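You operate a simulated robot arm through the tools that you are given. There is no shell and no other tool. Be economical: measure what you need, move in short steps, check, and stop when the job is done.

You run a simulated robot arm. Do the job below in one go: nothing can be reset, and whatever is moved stays where it is left.

JOB
Grease a patch of the rubber seat ring, then press it flush.
Fine: use the red brush and the silicone tin, stand the brush back in its pot, and draw the grey slide out again. The ram presses with up to 250 N: keep to the lever and the slide's grip. A coat counts when it lies all over at full strength: go over it till it gets no stronger.

Only the result counts: the job must be done as asked and must still hold three seconds after the hand-in. Knocking over, shifting, dropping, spilling or breaking anything else fails it.

ROBOT AND FRAMES
A 7-joint arm with a two-finger parallel gripper, fixed in place. Base frame: the origin is at the foot of the arm, x ahead of it, y to its left, z up; the work surface is at about z = 0.88. Units: m, rad, N and s.
Its first joint turns from -2.897 to 2.897 rad. Payload 4.4 kg.
The TCP is the grasp point between the finger pads, 0.023 m short of the fingertips. In the tool frame z runs along the fingers and y along their closing line. Largest opening 0.094 m; finger width 0.038, thickness 0.01; the body of the gripper, 0.054 by 0.096 m, starts 0.039 m behind the TCP.
Orientation is that of the tool frame in the base frame, as [roll, pitch, yaw] about the fixed x, y, z axes, in that order (R = Rz(yaw) Ry(pitch) Rx(roll)). With the fingers straight down and closing along the base's y, the tool's x points along the base's -x, its y along +y and its z along -z.

CONTROLS
- The arm moves only by the tool arm_command. Its argument "plan" is a list of rows, each a list of 7 numbers: the turn, a rotation vector about the base's x, y, z in units of 4 degrees (1.0 is 4 degrees), then the shift along the base's x, y, z in units of 50 mm (1.0 is 50 mm), then the opening, from 0 (shut) to 1 (fully open). In form: [[rx, ry, rz, x, y, z, hand], ...]. A call has 1 to 8 rows; each row shifts and turns the commanded pose from where the row before left it. A call with a number of a shift or a turn outside -1 to 1 is refused whole. Rows are played at 5 a second. More than 0.05 m and 0.15 rad between two rows, or a gripper value outside its range, and nothing of the call is played. Where a pose cannot be reached the arm comes as near as it can. A force on the tool above 90 N (or 10 N above the force at the start of the call, whichever is more), or a blocked arm, ends the call early, and 0.2 s more pass. Each finger travels about 0.072 m/s and halts on what it meets, pressing with about 35 N; the grip force reading is that of the motor and also rises with nothing between the fingers. The clock runs only during rows and for 0.2 s after the last one: add rows that do not move to give the fingers time. The reply holds the time, the measured pose of the TCP, the force on the tool along the base axes, the opening and the grip force, in the units named above and with some noise, with the torque about the TCP (base axes, N m) and any sound that the robot's microphone picked up.
- Cameras (640 x 400 px; columns grow to the right, rows downward): "scene" is fixed at [0.3986, -0.5003, 1.7536]; the picture's right is [0.23, -0.97, 0.00], its down [-0.74, -0.18, -0.64] and it looks along [0.63, 0.15, -0.77] (base axes); focal length 226 px, centre (320, 200). "wrist" rides on the gripper at [0.086, 0.016, -0.074] in the tool frame; the picture's right is [-0.18, 0.98, 0.00], its down [-0.58, -0.11, -0.81] and it looks along [-0.79, -0.15, 0.59] (tool axes); focal length 243 px, centre (320, 200). There is no depth. A picture from a camera that has moved, and an enlarged one, comes with that camera's place and axes in the base frame and with its lens.
- capture(camera): a new picture of that camera. The clock stands still meanwhile.
- zoom(camera, box): a new picture of the part [left, top, right, bottom] of that camera's present view, enlarged. The clock stands still meanwhile.
- finish_job(): hands the job in; it is judged then, once.

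Go step by step. Nothing tells you positions but the pictures and the camera data: compare them with the known pose of the tool, close in by small moves and look again before you grip or let go. The budget is 120 turns and 84 pictures, counting those below and the enlarged ones. Unless the task says otherwise, let go and move clear before handing in, and close with one line.

The tools are called after "Emit:" as a command line: name --pt "numbers of a row" for each row, then --argument value for the rest, lists and objects as JSON in quotes. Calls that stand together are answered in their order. arm_command: Moves the arm, as the interface text tells. Its arguments: {"type":"object","properties":{"plan":{"type":"array","items":{"type":"array","items":{"type":"number"}}}},"required":["plan"]} The other tools are called the same way: capture (camera) takes a picture; zoom (camera, box) takes an enlarged picture of a part of a camera's view; finish_job () hands the job in.

At the start:

```text
clock: 0.0
ee_pos: [0.8387, 0.0145, 1.3152]
ee_rot: [-3.141, 0.001, -3.14]
wrist_force: [-0.4, 0.2, -0.1]
torque: [0.02, 0.0, 0.01]
finger_gap: 0.0938
gripper_force: 0.1
```

scene: 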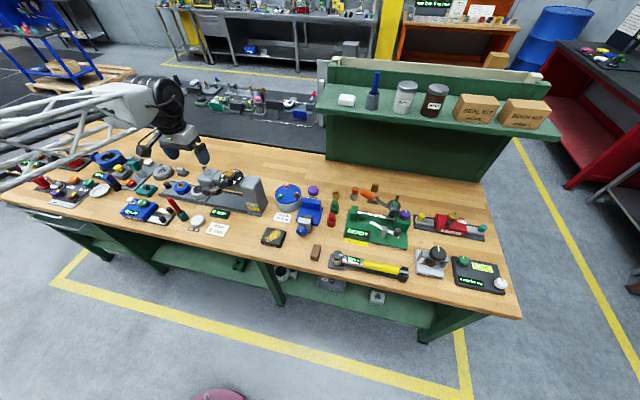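
wrist: 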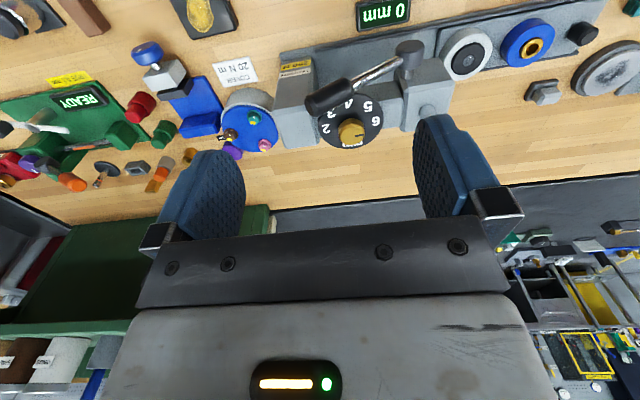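

The bench is crowded, so I'll enlarge several parts first to find the ram, slide, ring, brushes and tins.

Emit:
zoom --camera "scene" --box '[0, 130, 160, 230]'

Emit:
zoom --camera "scene" --box '[120, 140, 280, 240]'

Emit:
zoom --camera "scene" --box '[250, 170, 410, 270]'

Emit:
zoom --camera "scene" --box '[320, 180, 520, 305]'

Emit:
zoom --camera "scene" --box '[320, 60, 560, 210]'

```text
4.00 times, centred on (80, 180) of scene
camera zoom: at [0.3986, -0.5003, 1.7536], right [0.23, -0.97, 0.0], down [-0.74, -0.18, -0.64], along [0.63, 0.15, -0.77], focal length 904 px, centre (1280, 280)
```

zoom: 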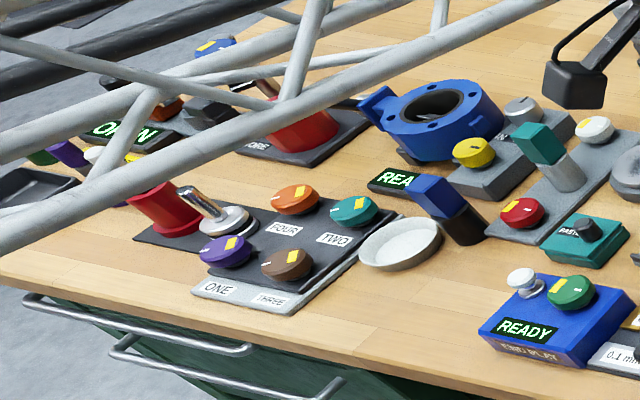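

```text
4.00 times, centred on (200, 190) of scene
camera zoom: at [0.3986, -0.5003, 1.7536], right [0.23, -0.97, 0.0], down [-0.74, -0.18, -0.64], along [0.63, 0.15, -0.77], focal length 904 px, centre (800, 240)
```

zoom: 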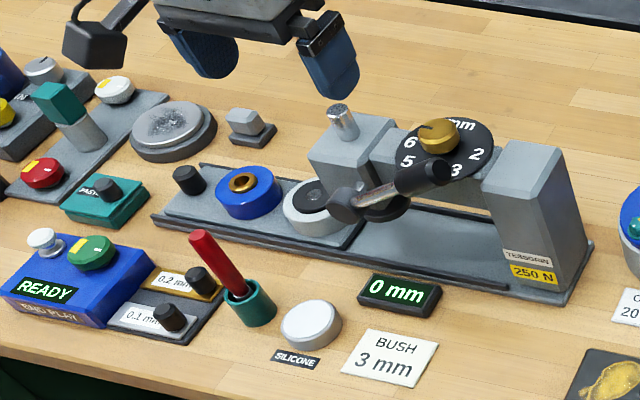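

```text
4.00 times, centred on (330, 220) of scene
camera zoom: at [0.3986, -0.5003, 1.7536], right [0.23, -0.97, 0.0], down [-0.74, -0.18, -0.64], along [0.63, 0.15, -0.77], focal length 904 px, centre (280, 120)
```

zoom: 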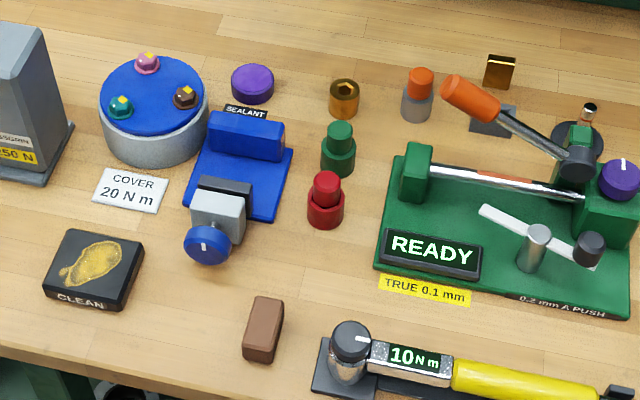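

```text
3.20 times, centred on (420, 242) of scene
camera zoom: at [0.3986, -0.5003, 1.7536], right [0.23, -0.97, 0.0], down [-0.74, -0.18, -0.64], along [0.63, 0.15, -0.77], focal length 723 px, centre (0, 64)
```

zoom: 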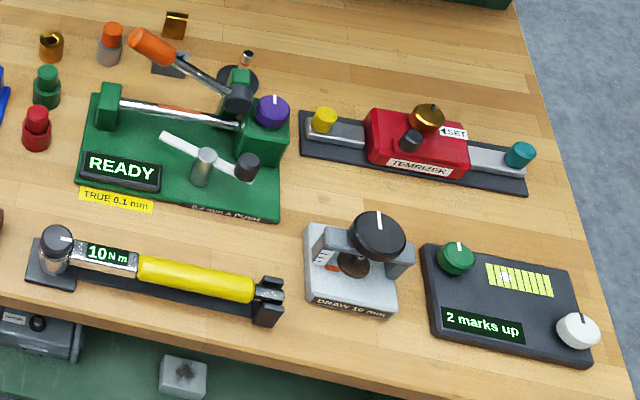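

```text
2.67 times, centred on (440, 135) of scene
camera zoom: at [0.3986, -0.5003, 1.7536], right [0.23, -0.97, 0.0], down [-0.74, -0.18, -0.64], along [0.63, 0.15, -0.77], focal length 603 px, centre (0, 373)
```

zoom: 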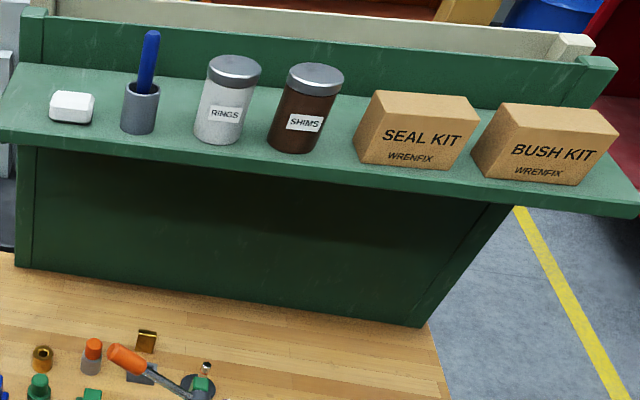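

The press stands around x≈1, y≈0–0.4, with its slide grip near (0.98, 0.41). I'll enlarge the wrist view of it.

Emit:
zoom --camera "wrist" --box '[270, 0, 450, 112]'

Emit:
zoom --camera "wrist" --box '[400, 0, 640, 150]'

Emit:
zoom --camera "scene" --box '[155, 160, 235, 210]'

Emit:
zoom --camera "scene" --box '[150, 190, 230, 240]'

```text
3.56 times, centred on (360, 56) of wrist
camera zoom: at [0.7521, 0.0315, 1.3904], right [0.18, 0.98, 0.0], down [0.58, -0.11, 0.81], along [0.79, -0.15, -0.59], focal length 863 px, centre (178, 712)
```

zoom: 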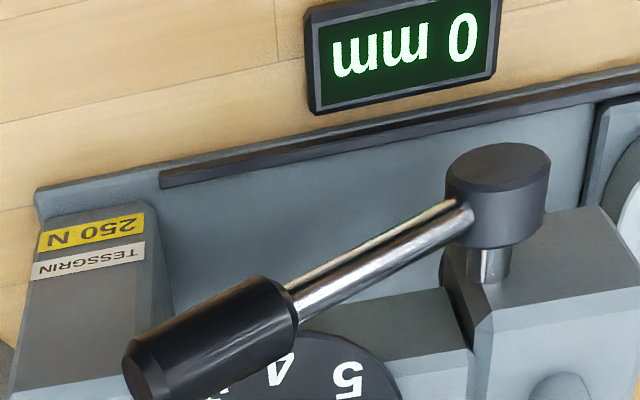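

```text
2.67 times, centred on (520, 75) of wrist
camera zoom: at [0.7521, 0.0315, 1.3904], right [0.18, 0.98, 0.0], down [0.58, -0.11, 0.81], along [0.79, -0.15, -0.59], focal length 647 px, centre (-213, 533)
```

zoom: 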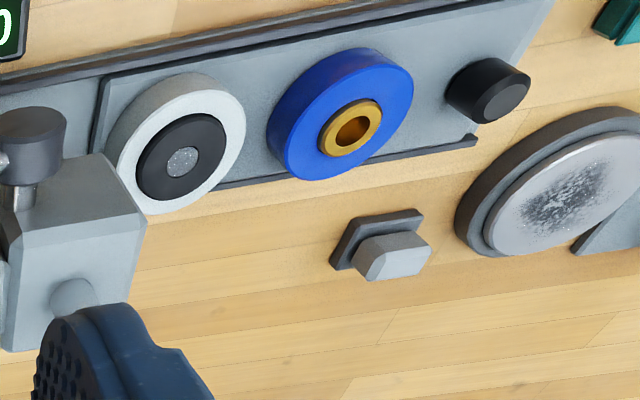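

```text
8.00 times, centred on (195, 185) of scene
camera zoom: at [0.3986, -0.5003, 1.7536], right [0.23, -0.97, 0.0], down [-0.74, -0.18, -0.64], along [0.63, 0.15, -0.77], focal length 1808 px, centre (1320, 320)
```

zoom: 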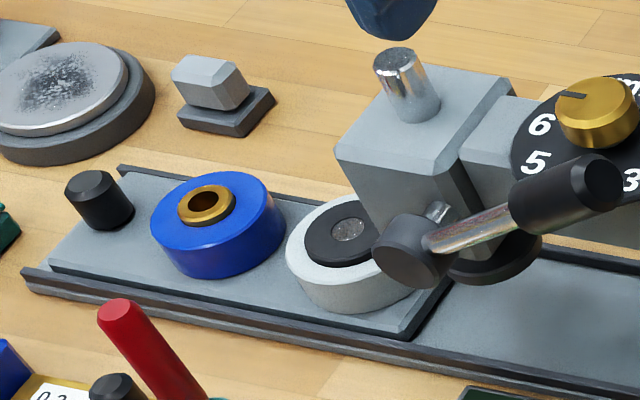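

```text
8.00 times, centred on (190, 215) of scene
camera zoom: at [0.3986, -0.5003, 1.7536], right [0.23, -0.97, 0.0], down [-0.74, -0.18, -0.64], along [0.63, 0.15, -0.77], focal length 1808 px, centre (1360, 80)
```

zoom: 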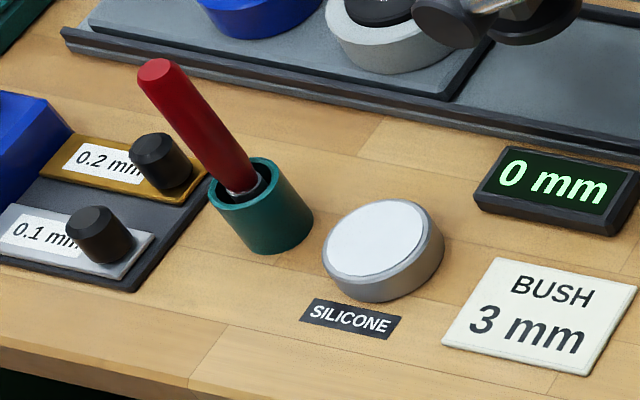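

The press lever's hub is near (0.93, 0.13, 1.01) and its handle end near (0.92, -0.01, 1.11). The seat cup is at about (1.0, 0.26), the red brush at about (0.85, 0.25) and the silicone tin at about (0.85, 0.18). I'll back off for a close wrist view.

Emit:
arm_command --pt "0 0 0 -0.5 0.45 -0.5 1" --pt "0 0 0 -0.5 0.45 -0.5 1" --pt "0 0 0 -0.5 0.45 -0.5 1" --pt "0 0 0 -0.5 0.45 -0.5 1" --pt "0 0 0 -0.5 0.45 -0.5 1" --pt "0 0 0 -0.5 0.45 -0.5 1" --pt "0 0 0 -0.5 0.45 -0.5 1" --pt "0 0 0 -0.5 0.45 -0.5 1"

Emit:
capture --camera "wrist"

```text
clock: 1.8
ee_pos: [0.6378, 0.1935, 1.1163]
ee_rot: [3.141, 0.0, 3.14]
wrist_force: [0.4, 1.0, 0.4]
torque: [-0.01, -0.02, -0.01]
finger_gap: 0.0939
gripper_force: 0.1
```

```text
72 pictures are left
camera wrist: at [0.5508, 0.2091, 1.1902], right [0.18, 0.98, 0.0], down [0.58, -0.11, 0.81], along [0.79, -0.15, -0.59], focal length 243 px, centre (320, 200)
```

wrist: 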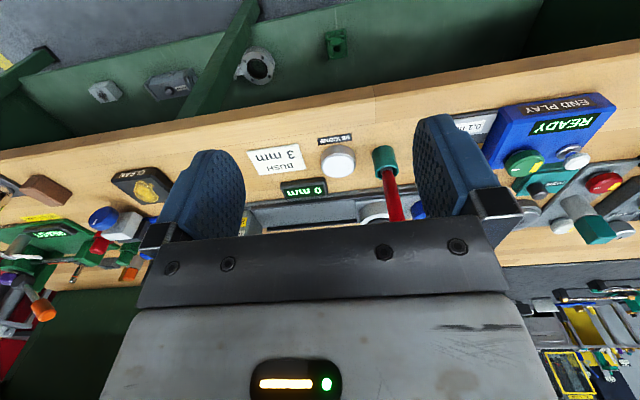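

The brush and the tin are between the fingers in this view. I'll enlarge them to triangulate.

Emit:
zoom --camera "wrist" --box '[240, 125, 420, 237]'

```text
3.56 times, centred on (330, 181) of wrist
camera zoom: at [0.5508, 0.2091, 1.1902], right [0.18, 0.98, 0.0], down [0.58, -0.11, 0.81], along [0.79, -0.15, -0.59], focal length 863 px, centre (284, 268)
```

zoom: 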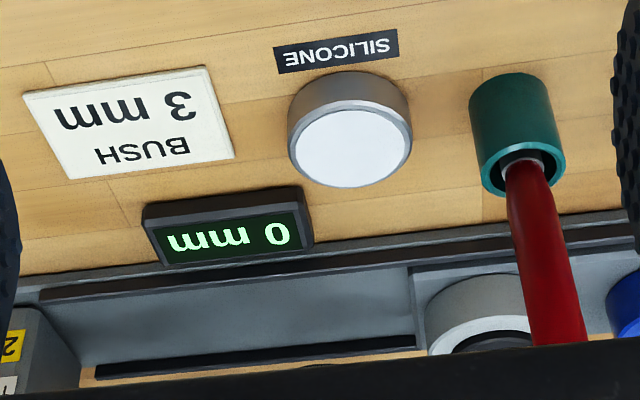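

The brush stands upright at about (0.86, 0.263), with its top near z 1.015 and the pot rim near z 0.916. The tin is at about (0.85, 0.185). Next I'll test the reach over the seat at a safe height.

Emit:
arm_command --pt "0 0 0 0.92 0.15 0.2 1" --pt "0 0 0 0.92 0.15 0.2 1" --pt "0 0 0 0.92 0.15 0.2 1" --pt "0 0 0 0.92 0.15 0.2 1" --pt "0 0 0 0.92 0.2 0 1" --pt "0 0 0 0.92 0.2 0 1" --pt "0 0 0 0.92 0.2 0 1" --pt "0 0 0 0.92 0.2 0 1"

Emit:
capture --camera "wrist"

Emit:
zoom --camera "scene" --box '[120, 130, 280, 230]'

```text
clock: 3.6
ee_pos: [1.008, 0.2645, 1.1581]
ee_rot: [3.141, 0.002, -3.142]
wrist_force: [-0.1, 0.9, 2.0]
torque: [0.03, 0.01, 0.0]
finger_gap: 0.094
gripper_force: 0.0
```

```text
70 pictures are left
camera wrist: at [0.9211, 0.2802, 1.2324], right [0.18, 0.98, 0.0], down [0.58, -0.11, 0.81], along [0.79, -0.15, -0.59], focal length 243 px, centre (320, 200)
```

wrist: 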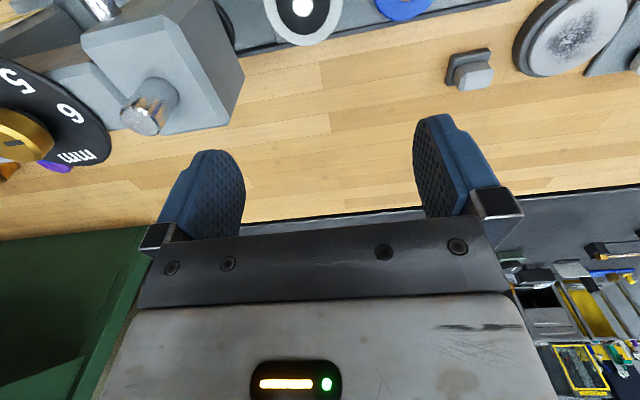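

```text
4.00 times, centred on (200, 180) of scene
camera zoom: at [0.3986, -0.5003, 1.7536], right [0.23, -0.97, 0.0], down [-0.74, -0.18, -0.64], along [0.63, 0.15, -0.77], focal length 904 px, centre (800, 280)
```

zoom: 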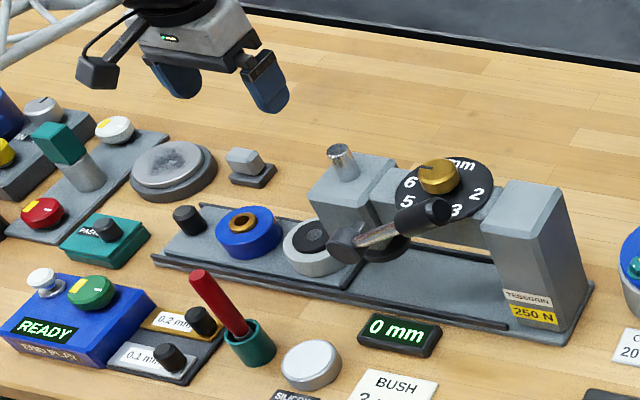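

The reach is fine in this orientation, and the gripper body clears the press head. Now I'll go above the brush and check the alignment.

Emit:
arm_command --pt "0 0 0 -0.75 0 0 1" --pt "0 0 0 -0.75 0 0 1" --pt "0 0 0 -0.75 0 0 1" --pt "0 0 0 -0.69 0 0 1" --pt "0 0 0 0 0 -0.8 1" --pt "0 0 0 0 0 -0.8 1" --pt "0 0 0 0 0 0 1"

Emit:
capture --camera "wrist"

Emit:
zoom --camera "scene" --box '[130, 150, 230, 230]'

```text
clock: 5.2
ee_pos: [0.8591, 0.2667, 1.075]
ee_rot: [-3.141, -0.001, 3.141]
wrist_force: [0.4, -0.3, 0.2]
torque: [-0.01, -0.03, -0.03]
finger_gap: 0.0939
gripper_force: 0.1
```

```text
68 pictures are left
camera wrist: at [0.7729, 0.2832, 1.1497], right [0.18, 0.98, 0.0], down [0.58, -0.11, 0.81], along [0.79, -0.15, -0.59], focal length 243 px, centre (320, 200)
```

wrist: 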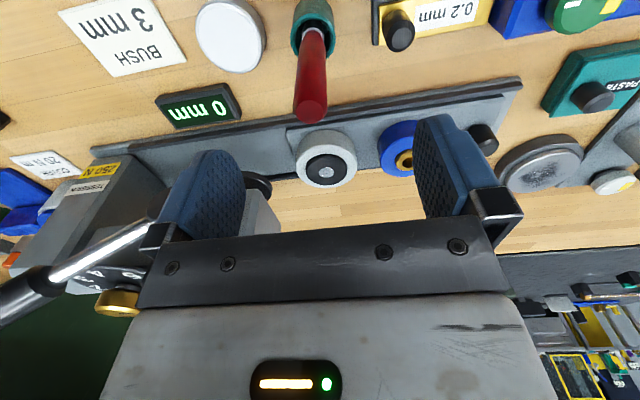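

```text
5.00 times, centred on (180, 190) of scene
camera zoom: at [0.3986, -0.5003, 1.7536], right [0.23, -0.97, 0.0], down [-0.74, -0.18, -0.64], along [0.63, 0.15, -0.77], focal length 1130 px, centre (1020, 250)
```

zoom: 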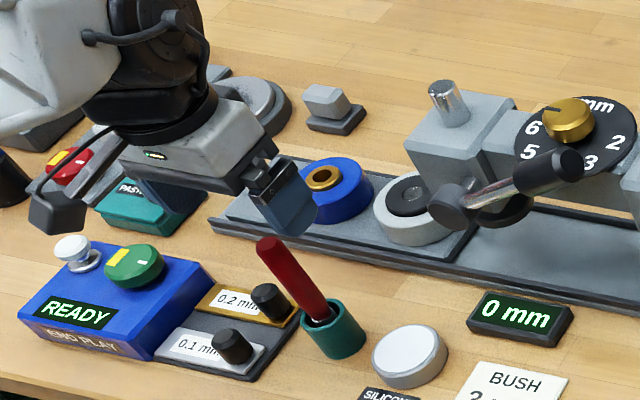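

The brush top is at about (0.859, 0.261, 1.016). I'll lower around the handle and close.

Emit:
arm_command --pt "0 0 0 0 -0.12 -0.3 1" --pt "0 0 0 0 0 -0.7 1" --pt "0 0 0 0 0 -0.7 1" --pt "0 0 0 0 0 0 1"

Emit:
capture --camera "wrist"

```text
clock: 6.2
ee_pos: [0.8607, 0.2593, 0.9911]
ee_rot: [-3.14, -0.001, -3.141]
wrist_force: [-0.5, 0.4, -0.5]
torque: [-0.01, 0.01, 0.01]
finger_gap: 0.0942
gripper_force: 0.1
```

```text
66 pictures are left
camera wrist: at [0.7736, 0.2754, 1.0648], right [0.18, 0.98, 0.0], down [0.58, -0.11, 0.81], along [0.79, -0.15, -0.59], focal length 243 px, centre (320, 200)
```

wrist: 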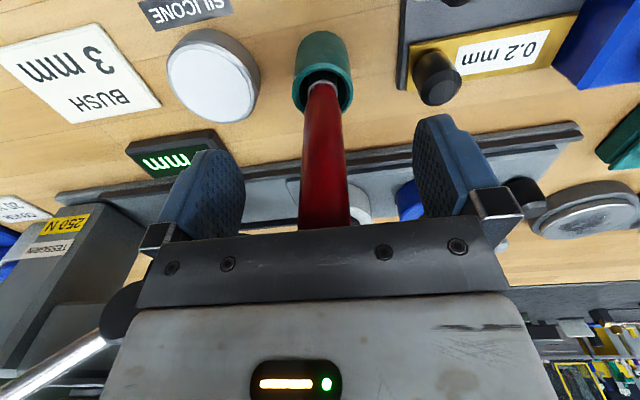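

The handle is centred between the fingers, so I'll close on it.

Emit:
arm_command --pt "0 0 0 0 0 0 0" --pt "0 0 0 0 0 0 0" --pt "0 0 0 0 0 0 0" --pt "0 0 0 0 0 0 0" --pt "0 0 0 0 0 0 0"

Emit:
arm_command --pt "0 0 0 0 0 0.8 0" --pt "0 0 0 0 0 0.8 0" --pt "0 0 0 0 0 0.4 0"

Emit:
capture --camera "wrist"

Emit:
zoom --camera "scene" --box '[130, 150, 230, 230]'

```text
clock: 7.4
ee_pos: [0.8609, 0.259, 0.9915]
ee_rot: [3.141, 0.001, 3.14]
wrist_force: [0.6, 7.5, -0.2]
torque: [0.62, -0.09, -0.05]
finger_gap: 0.0199
gripper_force: 35.1
```

```text
clock: 8.2
ee_pos: [0.8586, 0.2588, 1.0894]
ee_rot: [-3.139, -0.002, 3.14]
wrist_force: [-0.6, -0.5, -1.3]
torque: [0.02, 0.01, 0.04]
finger_gap: 0.0195
gripper_force: 35.1
```

```text
65 pictures are left
camera wrist: at [0.7728, 0.2746, 1.1651], right [0.18, 0.98, 0.0], down [0.58, -0.11, 0.81], along [0.79, -0.15, -0.59], focal length 243 px, centre (320, 200)
```

wrist: 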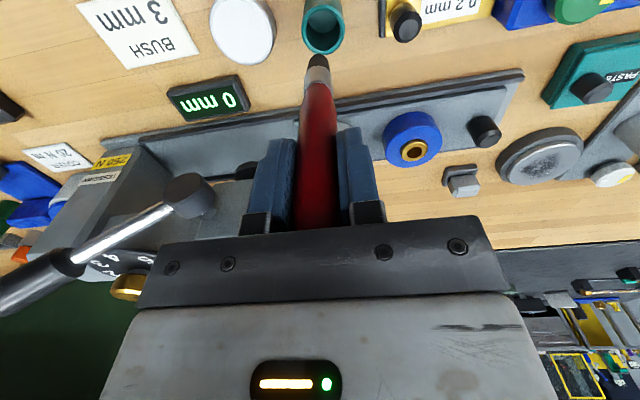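

```text
5.00 times, centred on (180, 190) of scene
camera zoom: at [0.3986, -0.5003, 1.7536], right [0.23, -0.97, 0.0], down [-0.74, -0.18, -0.64], along [0.63, 0.15, -0.77], focal length 1130 px, centre (1020, 250)
```

zoom: 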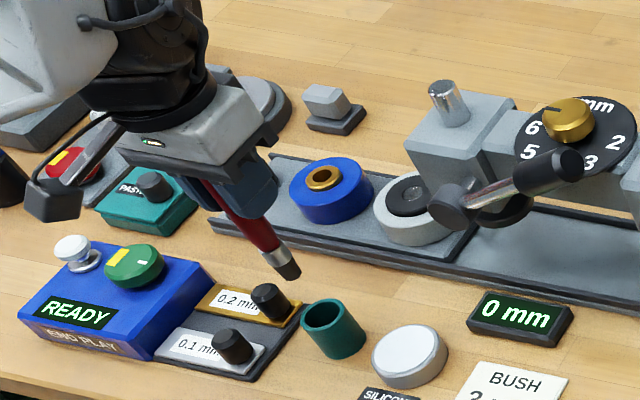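

The brush is held upright, with its tip about 0.11 m below the TCP. I'll move it above the silicone tin at about (0.846, 0.188).

Emit:
arm_command --pt "0 0 0 -0.1 -0.7 0 0" --pt "0 0 0 -0.1 -0.7 0 0" --pt "0 0 0 0 0 -0.5 0" --pt "0 0 0 0 0 -0.5 0" --pt "0 0 0 0 0 0 0"

Emit:
zoom --camera "wrist" --box '[240, 0, 400, 100]'

Emit:
zoom --camera "scene" --box '[160, 180, 240, 230]'

```text
clock: 9.4
ee_pos: [0.8506, 0.1903, 1.0411]
ee_rot: [-3.141, 0.0, 3.141]
wrist_force: [0.1, -0.2, -1.2]
torque: [0.01, 0.02, 0.01]
finger_gap: 0.0196
gripper_force: 34.8
```

```text
4.00 times, centred on (320, 50) of wrist
camera zoom: at [0.7628, 0.2062, 1.1152], right [0.18, 0.98, 0.0], down [0.58, -0.11, 0.81], along [0.79, -0.15, -0.59], focal length 970 px, centre (320, 800)
```

zoom: 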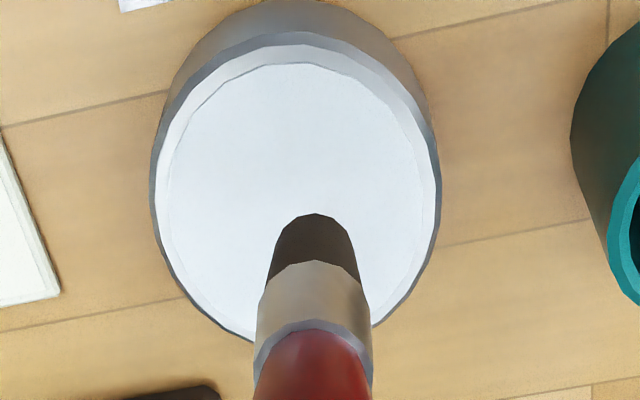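

```text
8.00 times, centred on (200, 205) of scene
camera zoom: at [0.3986, -0.5003, 1.7536], right [0.23, -0.97, 0.0], down [-0.74, -0.18, -0.64], along [0.63, 0.15, -0.77], focal length 1808 px, centre (1280, 160)
```

zoom: 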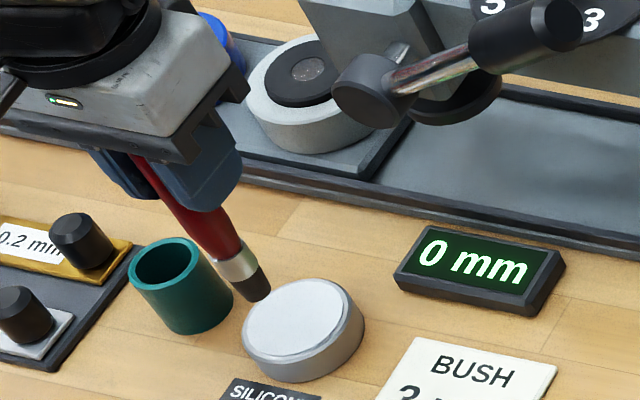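

The tip is above the white silicone surface. I'll lower in small steps and watch the force.

Emit:
arm_command --pt "0 0 0 0 0 -0.2 0" --pt "0 0 0 0 0 -0.2 0" --pt "0 0 0 0 0 -0.1 0"

Emit:
zoom --camera "scene" --box '[160, 180, 240, 230]'

```text
clock: 10.2
ee_pos: [0.85, 0.1905, 1.0161]
ee_rot: [-3.141, 0.0, 3.141]
wrist_force: [0.3, 1.0, 0.0]
torque: [0.01, -0.01, -0.01]
finger_gap: 0.0196
gripper_force: 35.3
```

```text
8.00 times, centred on (200, 205) of scene
camera zoom: at [0.3986, -0.5003, 1.7536], right [0.23, -0.97, 0.0], down [-0.74, -0.18, -0.64], along [0.63, 0.15, -0.77], focal length 1808 px, centre (1280, 160)
```

zoom: 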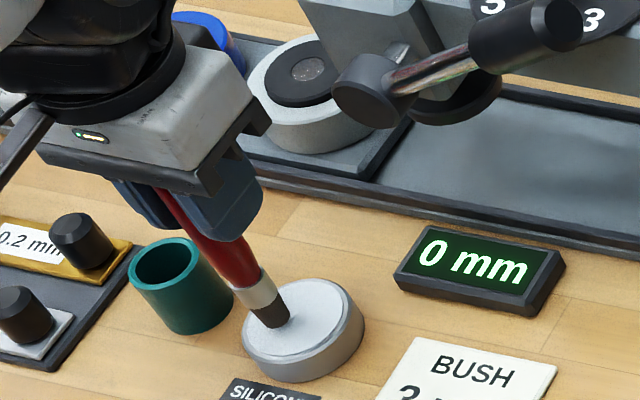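

Emit:
arm_command --pt "0 0 0 0 0 -0.08 0" --pt "0 0 0 0 0 -0.06 0"

```text
clock: 10.8
ee_pos: [0.85, 0.1898, 1.0098]
ee_rot: [-3.141, 0.0, 3.142]
wrist_force: [-0.5, -0.9, 1.7]
torque: [-0.07, 0.05, 0.0]
finger_gap: 0.0198
gripper_force: 34.6
```

There is a hint of contact at TCP z 1.0098. I'll go slightly lower and stir gently.

Emit:
arm_command --pt "0 0 0 0 0 -0.04 0" --pt "0 0 0 0 0 0 0"

Emit:
zoom --camera "scene" --box '[160, 180, 240, 230]'

```text
clock: 11.4
ee_pos: [0.8496, 0.1893, 1.0088]
ee_rot: [-3.141, 0.003, -3.14]
wrist_force: [-1.8, 4.3, 25.2]
torque: [0.51, 0.37, 0.01]
finger_gap: 0.0196
gripper_force: 35.2
```

```text
8.00 times, centred on (200, 205) of scene
camera zoom: at [0.3986, -0.5003, 1.7536], right [0.23, -0.97, 0.0], down [-0.74, -0.18, -0.64], along [0.63, 0.15, -0.77], focal length 1808 px, centre (1280, 160)
```

zoom: 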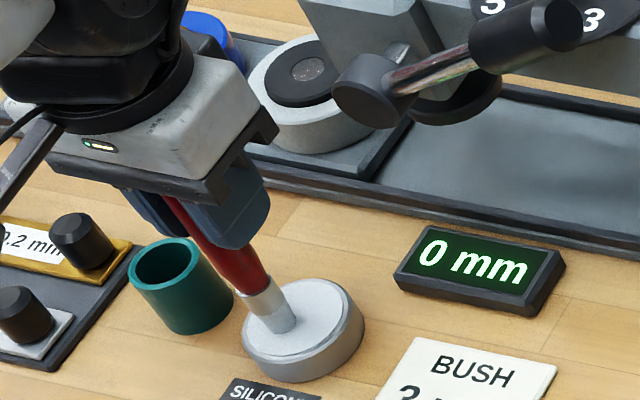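

The tip has turned light, so it is loaded; contact was at TCP z≈1.0095. I'll lift and move it above the seat patch.

Emit:
arm_command --pt "0 0 0 0 0 0.4 0" --pt "0 0 0 0 0 0.6 0" --pt "0 0 0 0 0 0.6 0" --pt "0 0 0 0.8 0.4 0 0" --pt "0 0 0 0.8 0.4 0 0" --pt "0 0 0 0.8 0.4 0 0" --pt "0 0 0 0.72 0.2 0 0" --pt "0 0 0 0 0 0 0"

Emit:
zoom --camera "wrist" --box '[240, 0, 400, 100]'

Emit:
zoom --camera "scene" --box '[155, 150, 235, 200]'

```text
clock: 13.2
ee_pos: [1.0071, 0.2583, 1.0882]
ee_rot: [-3.141, 0.001, 3.141]
wrist_force: [0.2, 0.2, -0.9]
torque: [0.01, -0.02, 0.03]
finger_gap: 0.0197
gripper_force: 34.7
```

```text
4.00 times, centred on (320, 50) of wrist
camera zoom: at [0.9196, 0.2743, 1.1619], right [0.18, 0.98, 0.0], down [0.58, -0.11, 0.81], along [0.79, -0.15, -0.59], focal length 970 px, centre (320, 800)
```

zoom: 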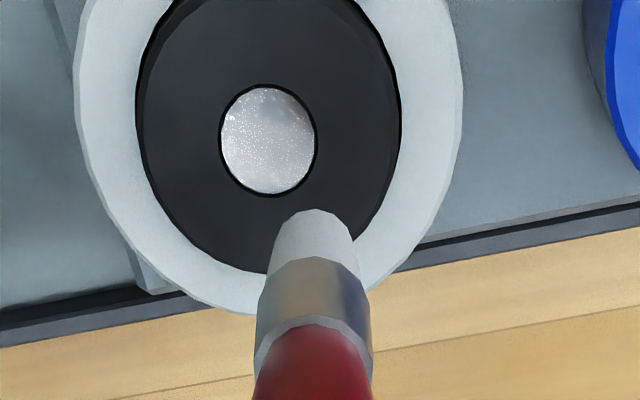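

```text
8.00 times, centred on (195, 175) of scene
camera zoom: at [0.3986, -0.5003, 1.7536], right [0.23, -0.97, 0.0], down [-0.74, -0.18, -0.64], along [0.63, 0.15, -0.77], focal length 1808 px, centre (1320, 400)
```

zoom: 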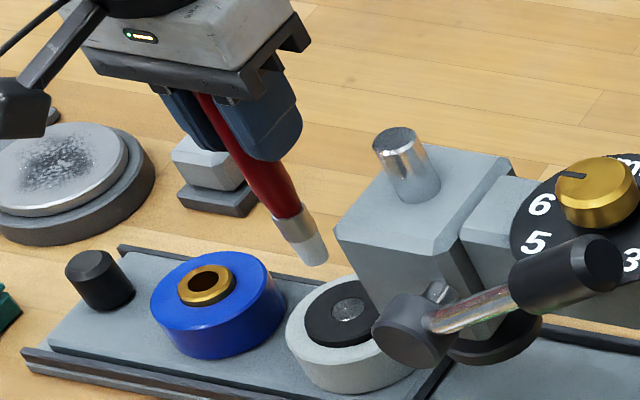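

The patch centre is about 5 mm nearer and 9 mm further right than the brush. I'll correct and lower part way.

Emit:
arm_command --pt "0 0 0 -0.1 -0.18 0 0" --pt "0 0 0 0 0 -0.3 0" --pt "0 0 0 0 0 -0.16 0" --pt "0 0 0 0 0 0 0"

Emit:
zoom --camera "wrist" --box '[280, 15, 360, 65]'

Emit:
zoom --camera "scene" --box '[180, 165, 220, 190]'

```text
clock: 14.2
ee_pos: [1.0005, 0.2492, 1.0636]
ee_rot: [3.141, 0.002, 3.141]
wrist_force: [0.4, -0.8, -0.5]
torque: [0.03, 0.01, -0.05]
finger_gap: 0.0199
gripper_force: 35.6
```

```text
8.00 times, centred on (320, 40) of wrist
camera zoom: at [0.9139, 0.2652, 1.1387], right [0.18, 0.98, 0.0], down [0.58, -0.11, 0.81], along [0.79, -0.15, -0.59], focal length 1941 px, centre (320, 1480)
```

zoom: 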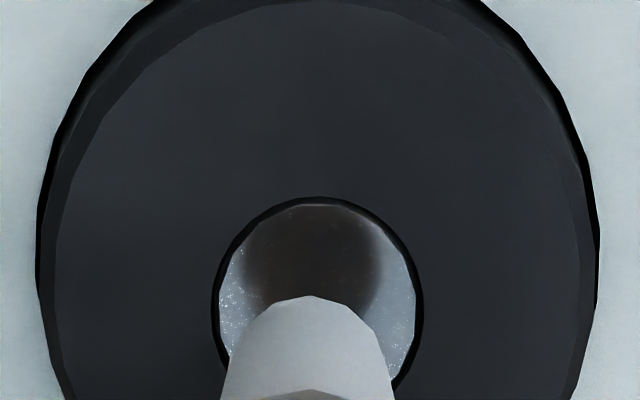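

```text
16.00 times, centred on (200, 178) of scene
camera zoom: at [0.3986, -0.5003, 1.7536], right [0.23, -0.97, 0.0], down [-0.74, -0.18, -0.64], along [0.63, 0.15, -0.77], focal length 3616 px, centre (2240, 560)
```

zoom: 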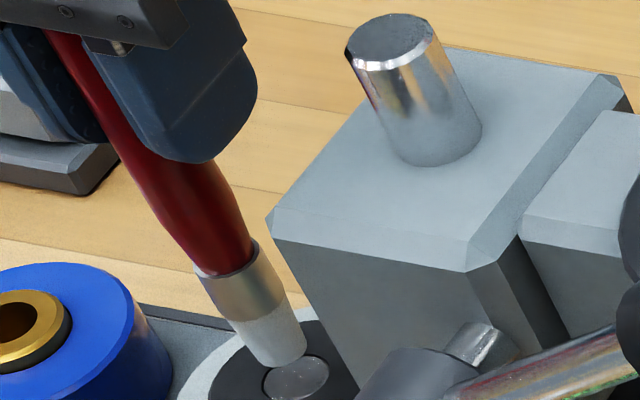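

The brush is nearly over the patch, which looks shiny. I'll lower slowly to contact.

Emit:
arm_command --pt "0 0 0 0 0 -0.1 0" --pt "0 0 0 0 0 -0.04 0"

Emit:
zoom --camera "wrist" --box '[280, 15, 360, 65]'

Emit:
zoom --camera "scene" --box '[180, 165, 220, 190]'

```text
clock: 14.8
ee_pos: [1.0016, 0.2492, 1.0576]
ee_rot: [-3.141, 0.0, -3.141]
wrist_force: [-0.2, -1.1, -0.4]
torque: [0.02, 0.0, 0.02]
finger_gap: 0.0197
gripper_force: 34.6
```

```text
8.00 times, centred on (320, 40) of wrist
camera zoom: at [0.9138, 0.2654, 1.1323], right [0.18, 0.98, 0.0], down [0.58, -0.11, 0.81], along [0.79, -0.15, -0.59], focal length 1941 px, centre (320, 1480)
```

zoom: 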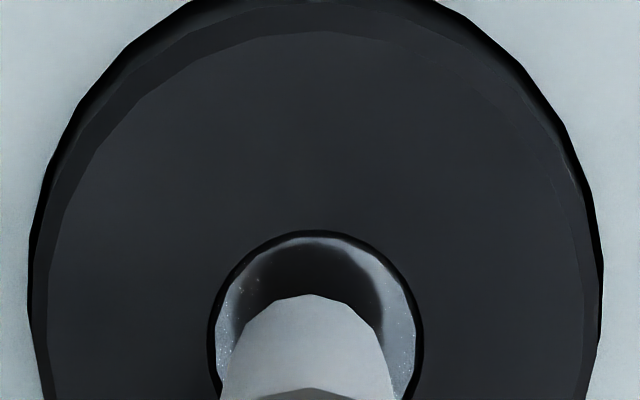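

```text
16.00 times, centred on (200, 178) of scene
camera zoom: at [0.3986, -0.5003, 1.7536], right [0.23, -0.97, 0.0], down [-0.74, -0.18, -0.64], along [0.63, 0.15, -0.77], focal length 3616 px, centre (2240, 560)
```

zoom: 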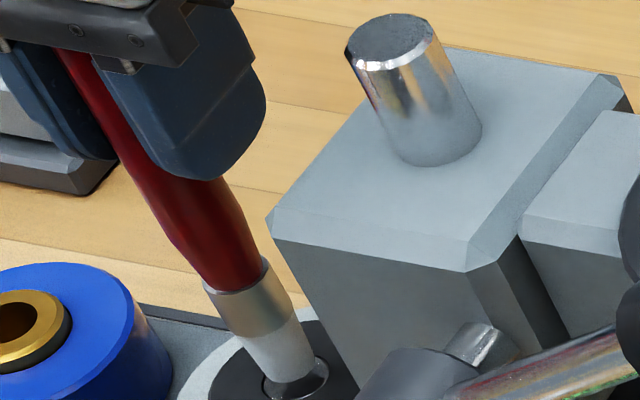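

A few millimetres remain, so I'll continue to contact.

Emit:
arm_command --pt "0 0 0 0 0 -0.04 0" --pt "0 0 0 0 0 -0.02 0"

Emit:
arm_command --pt "0 0 0 0 0 -0.04 0" --pt "0 0 0 0 0 0 0"

Emit:
zoom --camera "wrist" --box '[280, 15, 360, 65]'

```text
clock: 15.4
ee_pos: [1.0014, 0.2499, 1.0545]
ee_rot: [3.141, 0.002, -3.142]
wrist_force: [0.4, 0.7, -1.6]
torque: [0.03, 0.0, -0.01]
finger_gap: 0.0198
gripper_force: 34.9
```

```text
clock: 16.0
ee_pos: [1.0022, 0.2497, 1.0524]
ee_rot: [3.141, 0.002, 3.14]
wrist_force: [-2.1, -1.5, 5.1]
torque: [-0.25, 0.25, -0.03]
finger_gap: 0.0195
gripper_force: 35.1
```

```text
8.00 times, centred on (320, 40) of wrist
camera zoom: at [0.9145, 0.2661, 1.1272], right [0.18, 0.98, 0.0], down [0.58, -0.11, 0.81], along [0.79, -0.15, -0.59], focal length 1941 px, centre (320, 1480)
```

zoom: 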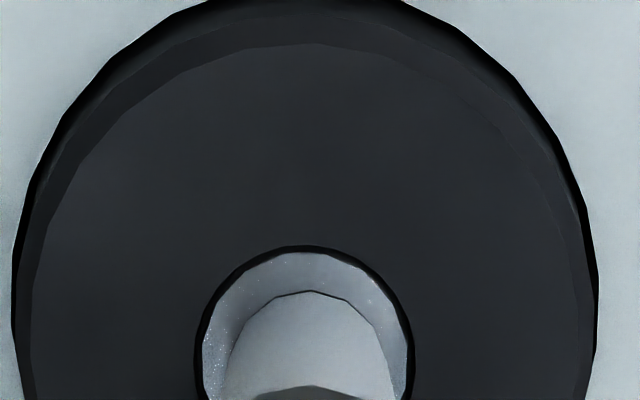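

Contact is light at about 5 N. I'll stroke across the patch in small moves.

Emit:
arm_command --pt "0 0 0 0.08 0 0 0" --pt "0 0 0 0.04 0.06 0 0" --pt "0 0 0 -0.12 0.04 0 0" --pt "0 0 0 -0.06 -0.1 0 0" --pt "0 0 0 0.06 -0.1 0 0" --pt "0 0 0 0.1 0 0 0" --pt "0 0 0 0 0.1 0 0" --pt "0 0 0 -0.06 0 0 0"

Emit:
arm_command --pt "0 0 0 0 0 0.3 0" --pt "0 0 0 0 0 0.3 0" --pt "0 0 0 -0.6 0 0 0" --pt "0 0 0 0 0 0 0"

Emit:
zoom --camera "wrist" --box '[240, 0, 400, 100]'

```text
clock: 17.8
ee_pos: [1.0041, 0.2508, 1.0525]
ee_rot: [3.142, -0.001, -3.141]
wrist_force: [4.1, -1.6, 5.5]
torque: [-0.29, -0.46, -0.02]
finger_gap: 0.0197
gripper_force: 34.7
```

```text
clock: 18.8
ee_pos: [0.9715, 0.25, 1.0823]
ee_rot: [3.141, 0.0, -3.141]
wrist_force: [-0.1, 0.2, -1.0]
torque: [-0.02, -0.02, 0.0]
finger_gap: 0.0197
gripper_force: 34.8
```

```text
4.00 times, centred on (320, 50) of wrist
camera zoom: at [0.8854, 0.2674, 1.1563], right [0.18, 0.98, 0.0], down [0.58, -0.11, 0.81], along [0.79, -0.15, -0.59], focal length 970 px, centre (320, 800)
```

zoom: 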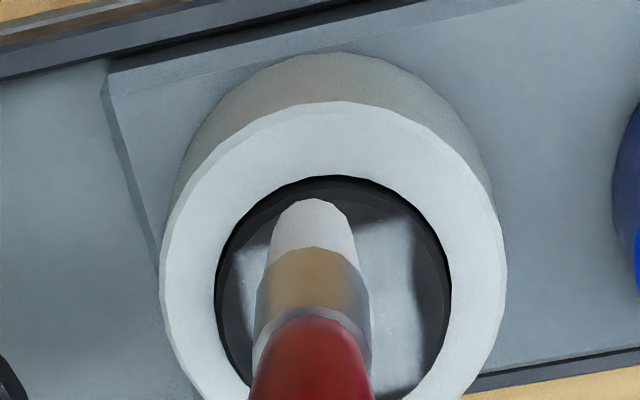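

The ring face now shows a paler film. I'll look from clear of it.

Emit:
arm_command --pt "0 0 0 -0.6 0.6 0.2 0" --pt "0 0 0 -0.6 0.3 0.2 0" --pt "0 0 0 0 0 0 0"

Emit:
zoom --camera "scene" --box '[180, 170, 212, 190]'

Emit:
zoom --camera "wrist" --box '[160, 40, 320, 140]'

```text
clock: 19.6
ee_pos: [0.9111, 0.295, 1.1019]
ee_rot: [3.141, 0.0, 3.141]
wrist_force: [-0.7, 0.1, -1.6]
torque: [-0.02, -0.01, 0.02]
finger_gap: 0.0196
gripper_force: 34.9
```

```text
16.00 times, centred on (196, 180) of scene
camera zoom: at [0.3986, -0.5003, 1.7536], right [0.23, -0.97, 0.0], down [-0.74, -0.18, -0.64], along [0.63, 0.15, -0.77], focal length 3616 px, centre (2304, 520)
```

zoom: 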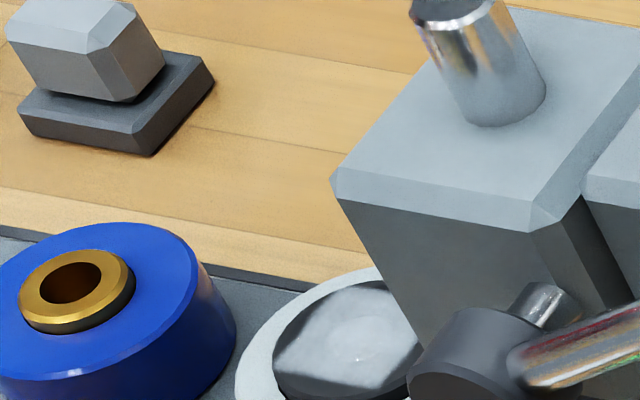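

```text
4.00 times, centred on (240, 90) of wrist
camera zoom: at [0.8235, 0.3115, 1.1768], right [0.18, 0.98, 0.0], down [0.58, -0.11, 0.81], along [0.79, -0.15, -0.59], focal length 970 px, centre (640, 640)
```

zoom: 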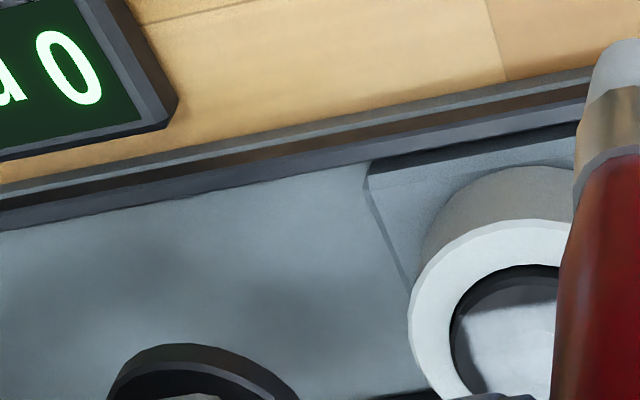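

A pale squarish film now lies on the ring, and I need a better view of its evenness. I'll shift so the seat shows beside the brush.

Emit:
arm_command --pt "0 0 0 0.4 0.55 0 0" --pt "0 0 0 0 0.55 0 0" --pt "0 0 0 0 0 0 0"

Emit:
zoom --camera "wrist" --box '[190, 90, 286, 150]'

```text
clock: 20.4
ee_pos: [0.9307, 0.3504, 1.1009]
ee_rot: [3.141, 0.0, -3.142]
wrist_force: [-0.5, 0.5, -0.2]
torque: [-0.04, 0.02, -0.02]
finger_gap: 0.0201
gripper_force: 35.4
```

```text
6.67 times, centred on (238, 120) of wrist
camera zoom: at [0.8442, 0.3667, 1.1754], right [0.18, 0.98, 0.0], down [0.58, -0.11, 0.81], along [0.79, -0.15, -0.59], focal length 1618 px, centre (867, 733)
```

zoom: 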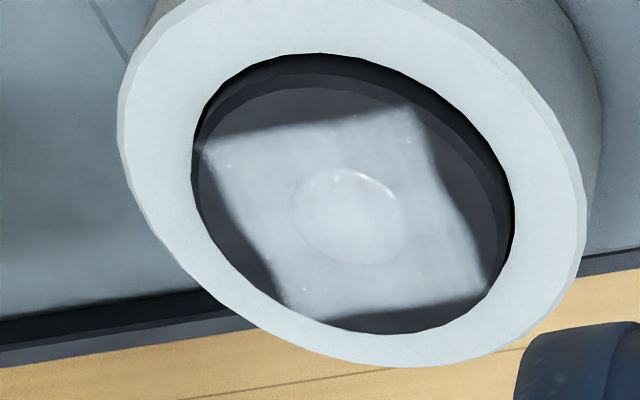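

The coat area is a square of about 36 mm centred near (0.994, 0.250). I'll go over all of it with wider strokes.

Emit:
arm_command --pt "0 0 0 0.45 -0.67 0 0" --pt "0 0 0 0.45 -0.67 0 0" --pt "0 0 0 0.22 -0.42 0 0" --pt "0 0 0 0 -0.26 -0.4 0" --pt "0 0 0 0 0 -0.4 0" --pt "0 0 0 0 0 -0.17 0" --pt "0 0 0 0 0 0 0"

```text
clock: 22.0
ee_pos: [0.9885, 0.2499, 1.0536]
ee_rot: [-3.14, 0.001, -3.14]
wrist_force: [0.5, 0.6, 4.2]
torque: [0.2, -0.05, 0.03]
finger_gap: 0.0198
gripper_force: 34.9
```

I'm in light contact at the near edge, and will raster across the square.

Emit:
arm_command --pt "0 0 0 0 0.24 0 0" --pt "0 0 0 0 -0.24 0 0" --pt "0 0 0 0 -0.24 0 0" --pt "0 0 0 0.14 0 0 0" --pt "0 0 0 0 0.24 0 0" --pt "0 0 0 0 0.24 0 0" --pt "0 0 0 0.14 0 0 0" --pt "0 0 0 0 -0.24 0 0"

Emit:
arm_command --pt "0 0 0 0 -0.24 0 0" --pt "0 0 0 0.14 0 0 0" --pt "0 0 0 0 0.24 0 0" --pt "0 0 0 0 0.24 0 0" --pt "0 0 0 -0.2 0 0 0" --pt "0 0 0 -0.2 0 0 0" --pt "0 0 0 0 -0.48 0 0" --pt "0 0 0 0.4 0 0 0"

Emit:
arm_command --pt "0 0 0 0 0 0.4 0" --pt "0 0 0 0 0.25 0.56 0" --pt "0 0 0 -0.5 0.75 0 0" --pt "0 0 0 -0.5 0.75 0 0" --pt "0 0 0 -0.5 0.5 0 0" --pt "0 0 0 0 0 0 0"

Emit:
zoom --camera "wrist" --box '[190, 90, 286, 150]'

```text
clock: 23.8
ee_pos: [1.0034, 0.2487, 1.0534]
ee_rot: [-3.141, 0.001, -3.142]
wrist_force: [-0.8, 2.7, 9.5]
torque: [0.26, -0.03, 0.02]
finger_gap: 0.0197
gripper_force: 35.1
```

```text
clock: 25.6
ee_pos: [1.01, 0.2376, 1.054]
ee_rot: [-3.142, -0.001, -3.141]
wrist_force: [-0.1, -0.6, -0.4]
torque: [0.01, 0.0, 0.01]
finger_gap: 0.0195
gripper_force: 34.8
```

```text
clock: 27.0
ee_pos: [0.9348, 0.3507, 1.1008]
ee_rot: [-3.14, 0.0, 3.141]
wrist_force: [-0.3, -0.2, -1.1]
torque: [0.01, 0.03, -0.01]
finger_gap: 0.0196
gripper_force: 35.4
```

```text
6.67 times, centred on (238, 120) of wrist
camera zoom: at [0.8468, 0.3665, 1.1758], right [0.18, 0.98, 0.0], down [0.58, -0.11, 0.81], along [0.79, -0.15, -0.59], focal length 1618 px, centre (867, 733)
```

zoom: 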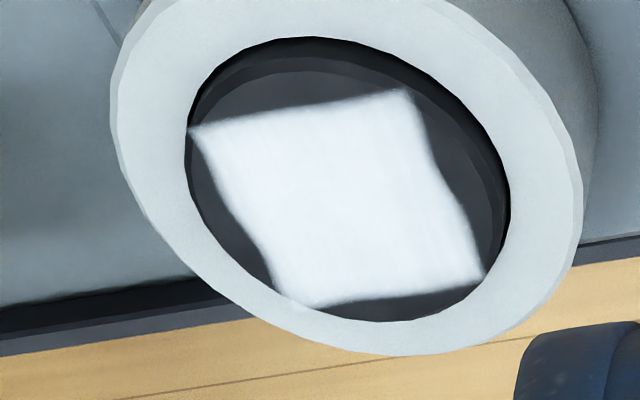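

The coat is much stronger. I'll do one more full pass to check that it has saturated.

Emit:
arm_command --pt "0 0 0 0.45 -0.67 0 0" --pt "0 0 0 0.45 -0.67 0 0" --pt "0 0 0 0.18 -0.42 0 0" --pt "0 0 0 0 -0.26 -0.4 0" --pt "0 0 0 0 0 -0.4 0" --pt "0 0 0 0 0 -0.17 0" --pt "0 0 0 0 0 0 0"

Emit:
arm_command --pt "0 0 0 0 0.24 0 0" --pt "0 0 0 0 -0.24 0 0" --pt "0 0 0 0 -0.24 0 0" --pt "0 0 0 0.14 0 -0.01 0" --pt "0 0 0 0 0.24 0 0" --pt "0 0 0 0 0.24 0 0" --pt "0 0 0 0.14 0 -0.01 0" --pt "0 0 0 0 -0.24 0 0"

Emit:
arm_command --pt "0 0 0 0 -0.24 0 0" --pt "0 0 0 0.14 0 -0.01 0" --pt "0 0 0 0 0.24 0 0" --pt "0 0 0 0 0.24 0 0" --pt "0 0 0 -0.2 0 0 0" --pt "0 0 0 -0.2 0 0 0" --pt "0 0 0 0 -0.48 0 0" --pt "0 0 0 0.4 0 0 0"

Emit:
arm_command --pt "0 0 0 0 0 0.4 0" --pt "0 0 0 0 0.25 0.56 0" --pt "0 0 0 -0.5 0.75 0 0" --pt "0 0 0 -0.5 0.75 0 0" --pt "0 0 0 -0.5 0.5 0 0" --pt "0 0 0 0 0 0 0"

Emit:
zoom --camera "wrist" --box '[190, 90, 286, 150]'

Emit:
capture --camera "wrist"

```text
clock: 28.6
ee_pos: [0.9893, 0.2497, 1.0545]
ee_rot: [3.142, 0.002, 3.141]
wrist_force: [-1.5, -3.2, 12.1]
torque: [-0.46, 0.03, -0.03]
finger_gap: 0.0199
gripper_force: 35.0
```

```text
clock: 30.4
ee_pos: [1.0035, 0.2494, 1.0529]
ee_rot: [-3.141, 0.001, -3.14]
wrist_force: [-1.4, 2.5, 12.9]
torque: [0.32, 0.35, -0.01]
finger_gap: 0.0201
gripper_force: 35.5
```

```text
clock: 32.2
ee_pos: [1.0112, 0.2367, 1.0505]
ee_rot: [-3.141, -0.001, -3.141]
wrist_force: [-1.4, -1.6, 0.9]
torque: [-0.11, 0.15, -0.01]
finger_gap: 0.02
gripper_force: 34.9
```

```text
clock: 33.6
ee_pos: [0.935, 0.3489, 1.102]
ee_rot: [-3.141, -0.001, 3.141]
wrist_force: [-0.2, 0.9, -1.1]
torque: [0.05, -0.03, -0.02]
finger_gap: 0.0197
gripper_force: 34.7
```

```text
6.67 times, centred on (238, 120) of wrist
camera zoom: at [0.8475, 0.365, 1.1764], right [0.18, 0.98, 0.0], down [0.58, -0.11, 0.81], along [0.79, -0.15, -0.59], focal length 1618 px, centre (867, 733)
```

zoom: 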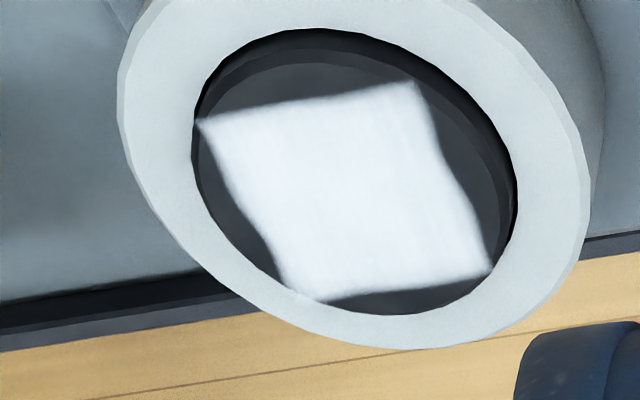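

```text
46 pictures are left
camera wrist: at [0.8475, 0.365, 1.1764], right [0.18, 0.98, 0.0], down [0.58, -0.11, 0.81], along [0.79, -0.15, -0.59], focal length 243 px, centre (320, 200)
```

wrist: 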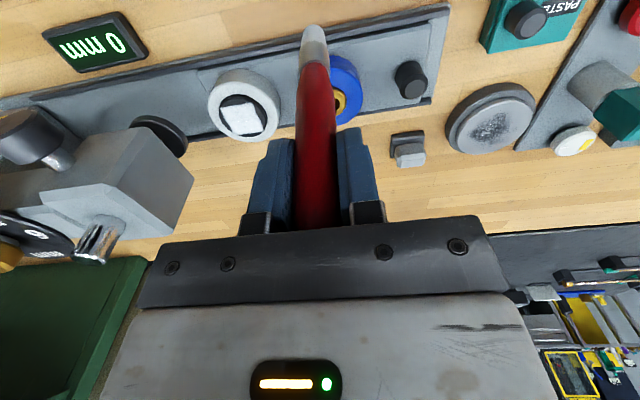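

It looks unchanged, i.e. saturated. To rule out a brush running dry, I'll dip once more and make a final pass with slightly wider strokes.

Emit:
arm_command --pt "0 0 0 -0.42 -0.8 0 0" --pt "0 0 0 -0.42 -0.8 0 0" --pt "0 0 0 -0.42 -0.8 0 0" --pt "0 0 0 -0.44 -0.78 0 0" --pt "0 0 0 0 0 -0.8 0" --pt "0 0 0 0 0 -0.7 0" --pt "0 0 0 0 0 -0.3 0" --pt "0 0 0 0 0 0 0"

Emit:
arm_command --pt "0 0 0 0 0 -0.05 0" --pt "0 0 0 0 0 0 0"

```text
clock: 35.4
ee_pos: [0.8493, 0.1892, 1.0121]
ee_rot: [-3.141, 0.0, -3.141]
wrist_force: [-0.4, -0.1, -0.6]
torque: [0.02, -0.03, 0.02]
finger_gap: 0.0194
gripper_force: 34.9
```

```text
clock: 36.0
ee_pos: [0.8502, 0.1908, 1.0103]
ee_rot: [3.141, 0.003, 3.141]
wrist_force: [-1.1, -3.6, 25.2]
torque: [-0.45, 0.56, 0.04]
finger_gap: 0.0197
gripper_force: 35.0
```

Dipped again. Back to the seat for the final pass.

Emit:
arm_command --pt "0 0 0 0 0 0.4 0" --pt "0 0 0 0 0 0.7 0" --pt "0 0 0 0 0 0.7 0" --pt "0 0 0 0.9 0.4 0 0" --pt "0 0 0 0.9 0.4 0 0" --pt "0 0 0 0.96 0.38 0 0" --pt "0 0 0 0 0 -0.6 0" --pt "0 0 0 0 0 0 0"

Emit:
arm_command --pt "0 0 0 0 0 -0.2 0" --pt "0 0 0 0 0 -0.08 0" --pt "0 0 0 0 0 0 0"

```text
refused: row 6 steps farther than a row can; nothing moved
```

```text
clock: 36.8
ee_pos: [0.8523, 0.1901, 1.0023]
ee_rot: [3.139, 0.013, -3.141]
wrist_force: [1.8, -1.7, 13.9]
torque: [-0.28, 0.11, 0.04]
finger_gap: 0.0196
gripper_force: 35.0
stopped in row 3: the force on the tool passed its limit at 92 N (the readings are from after the stop); the commanded pose is now the measured one
```

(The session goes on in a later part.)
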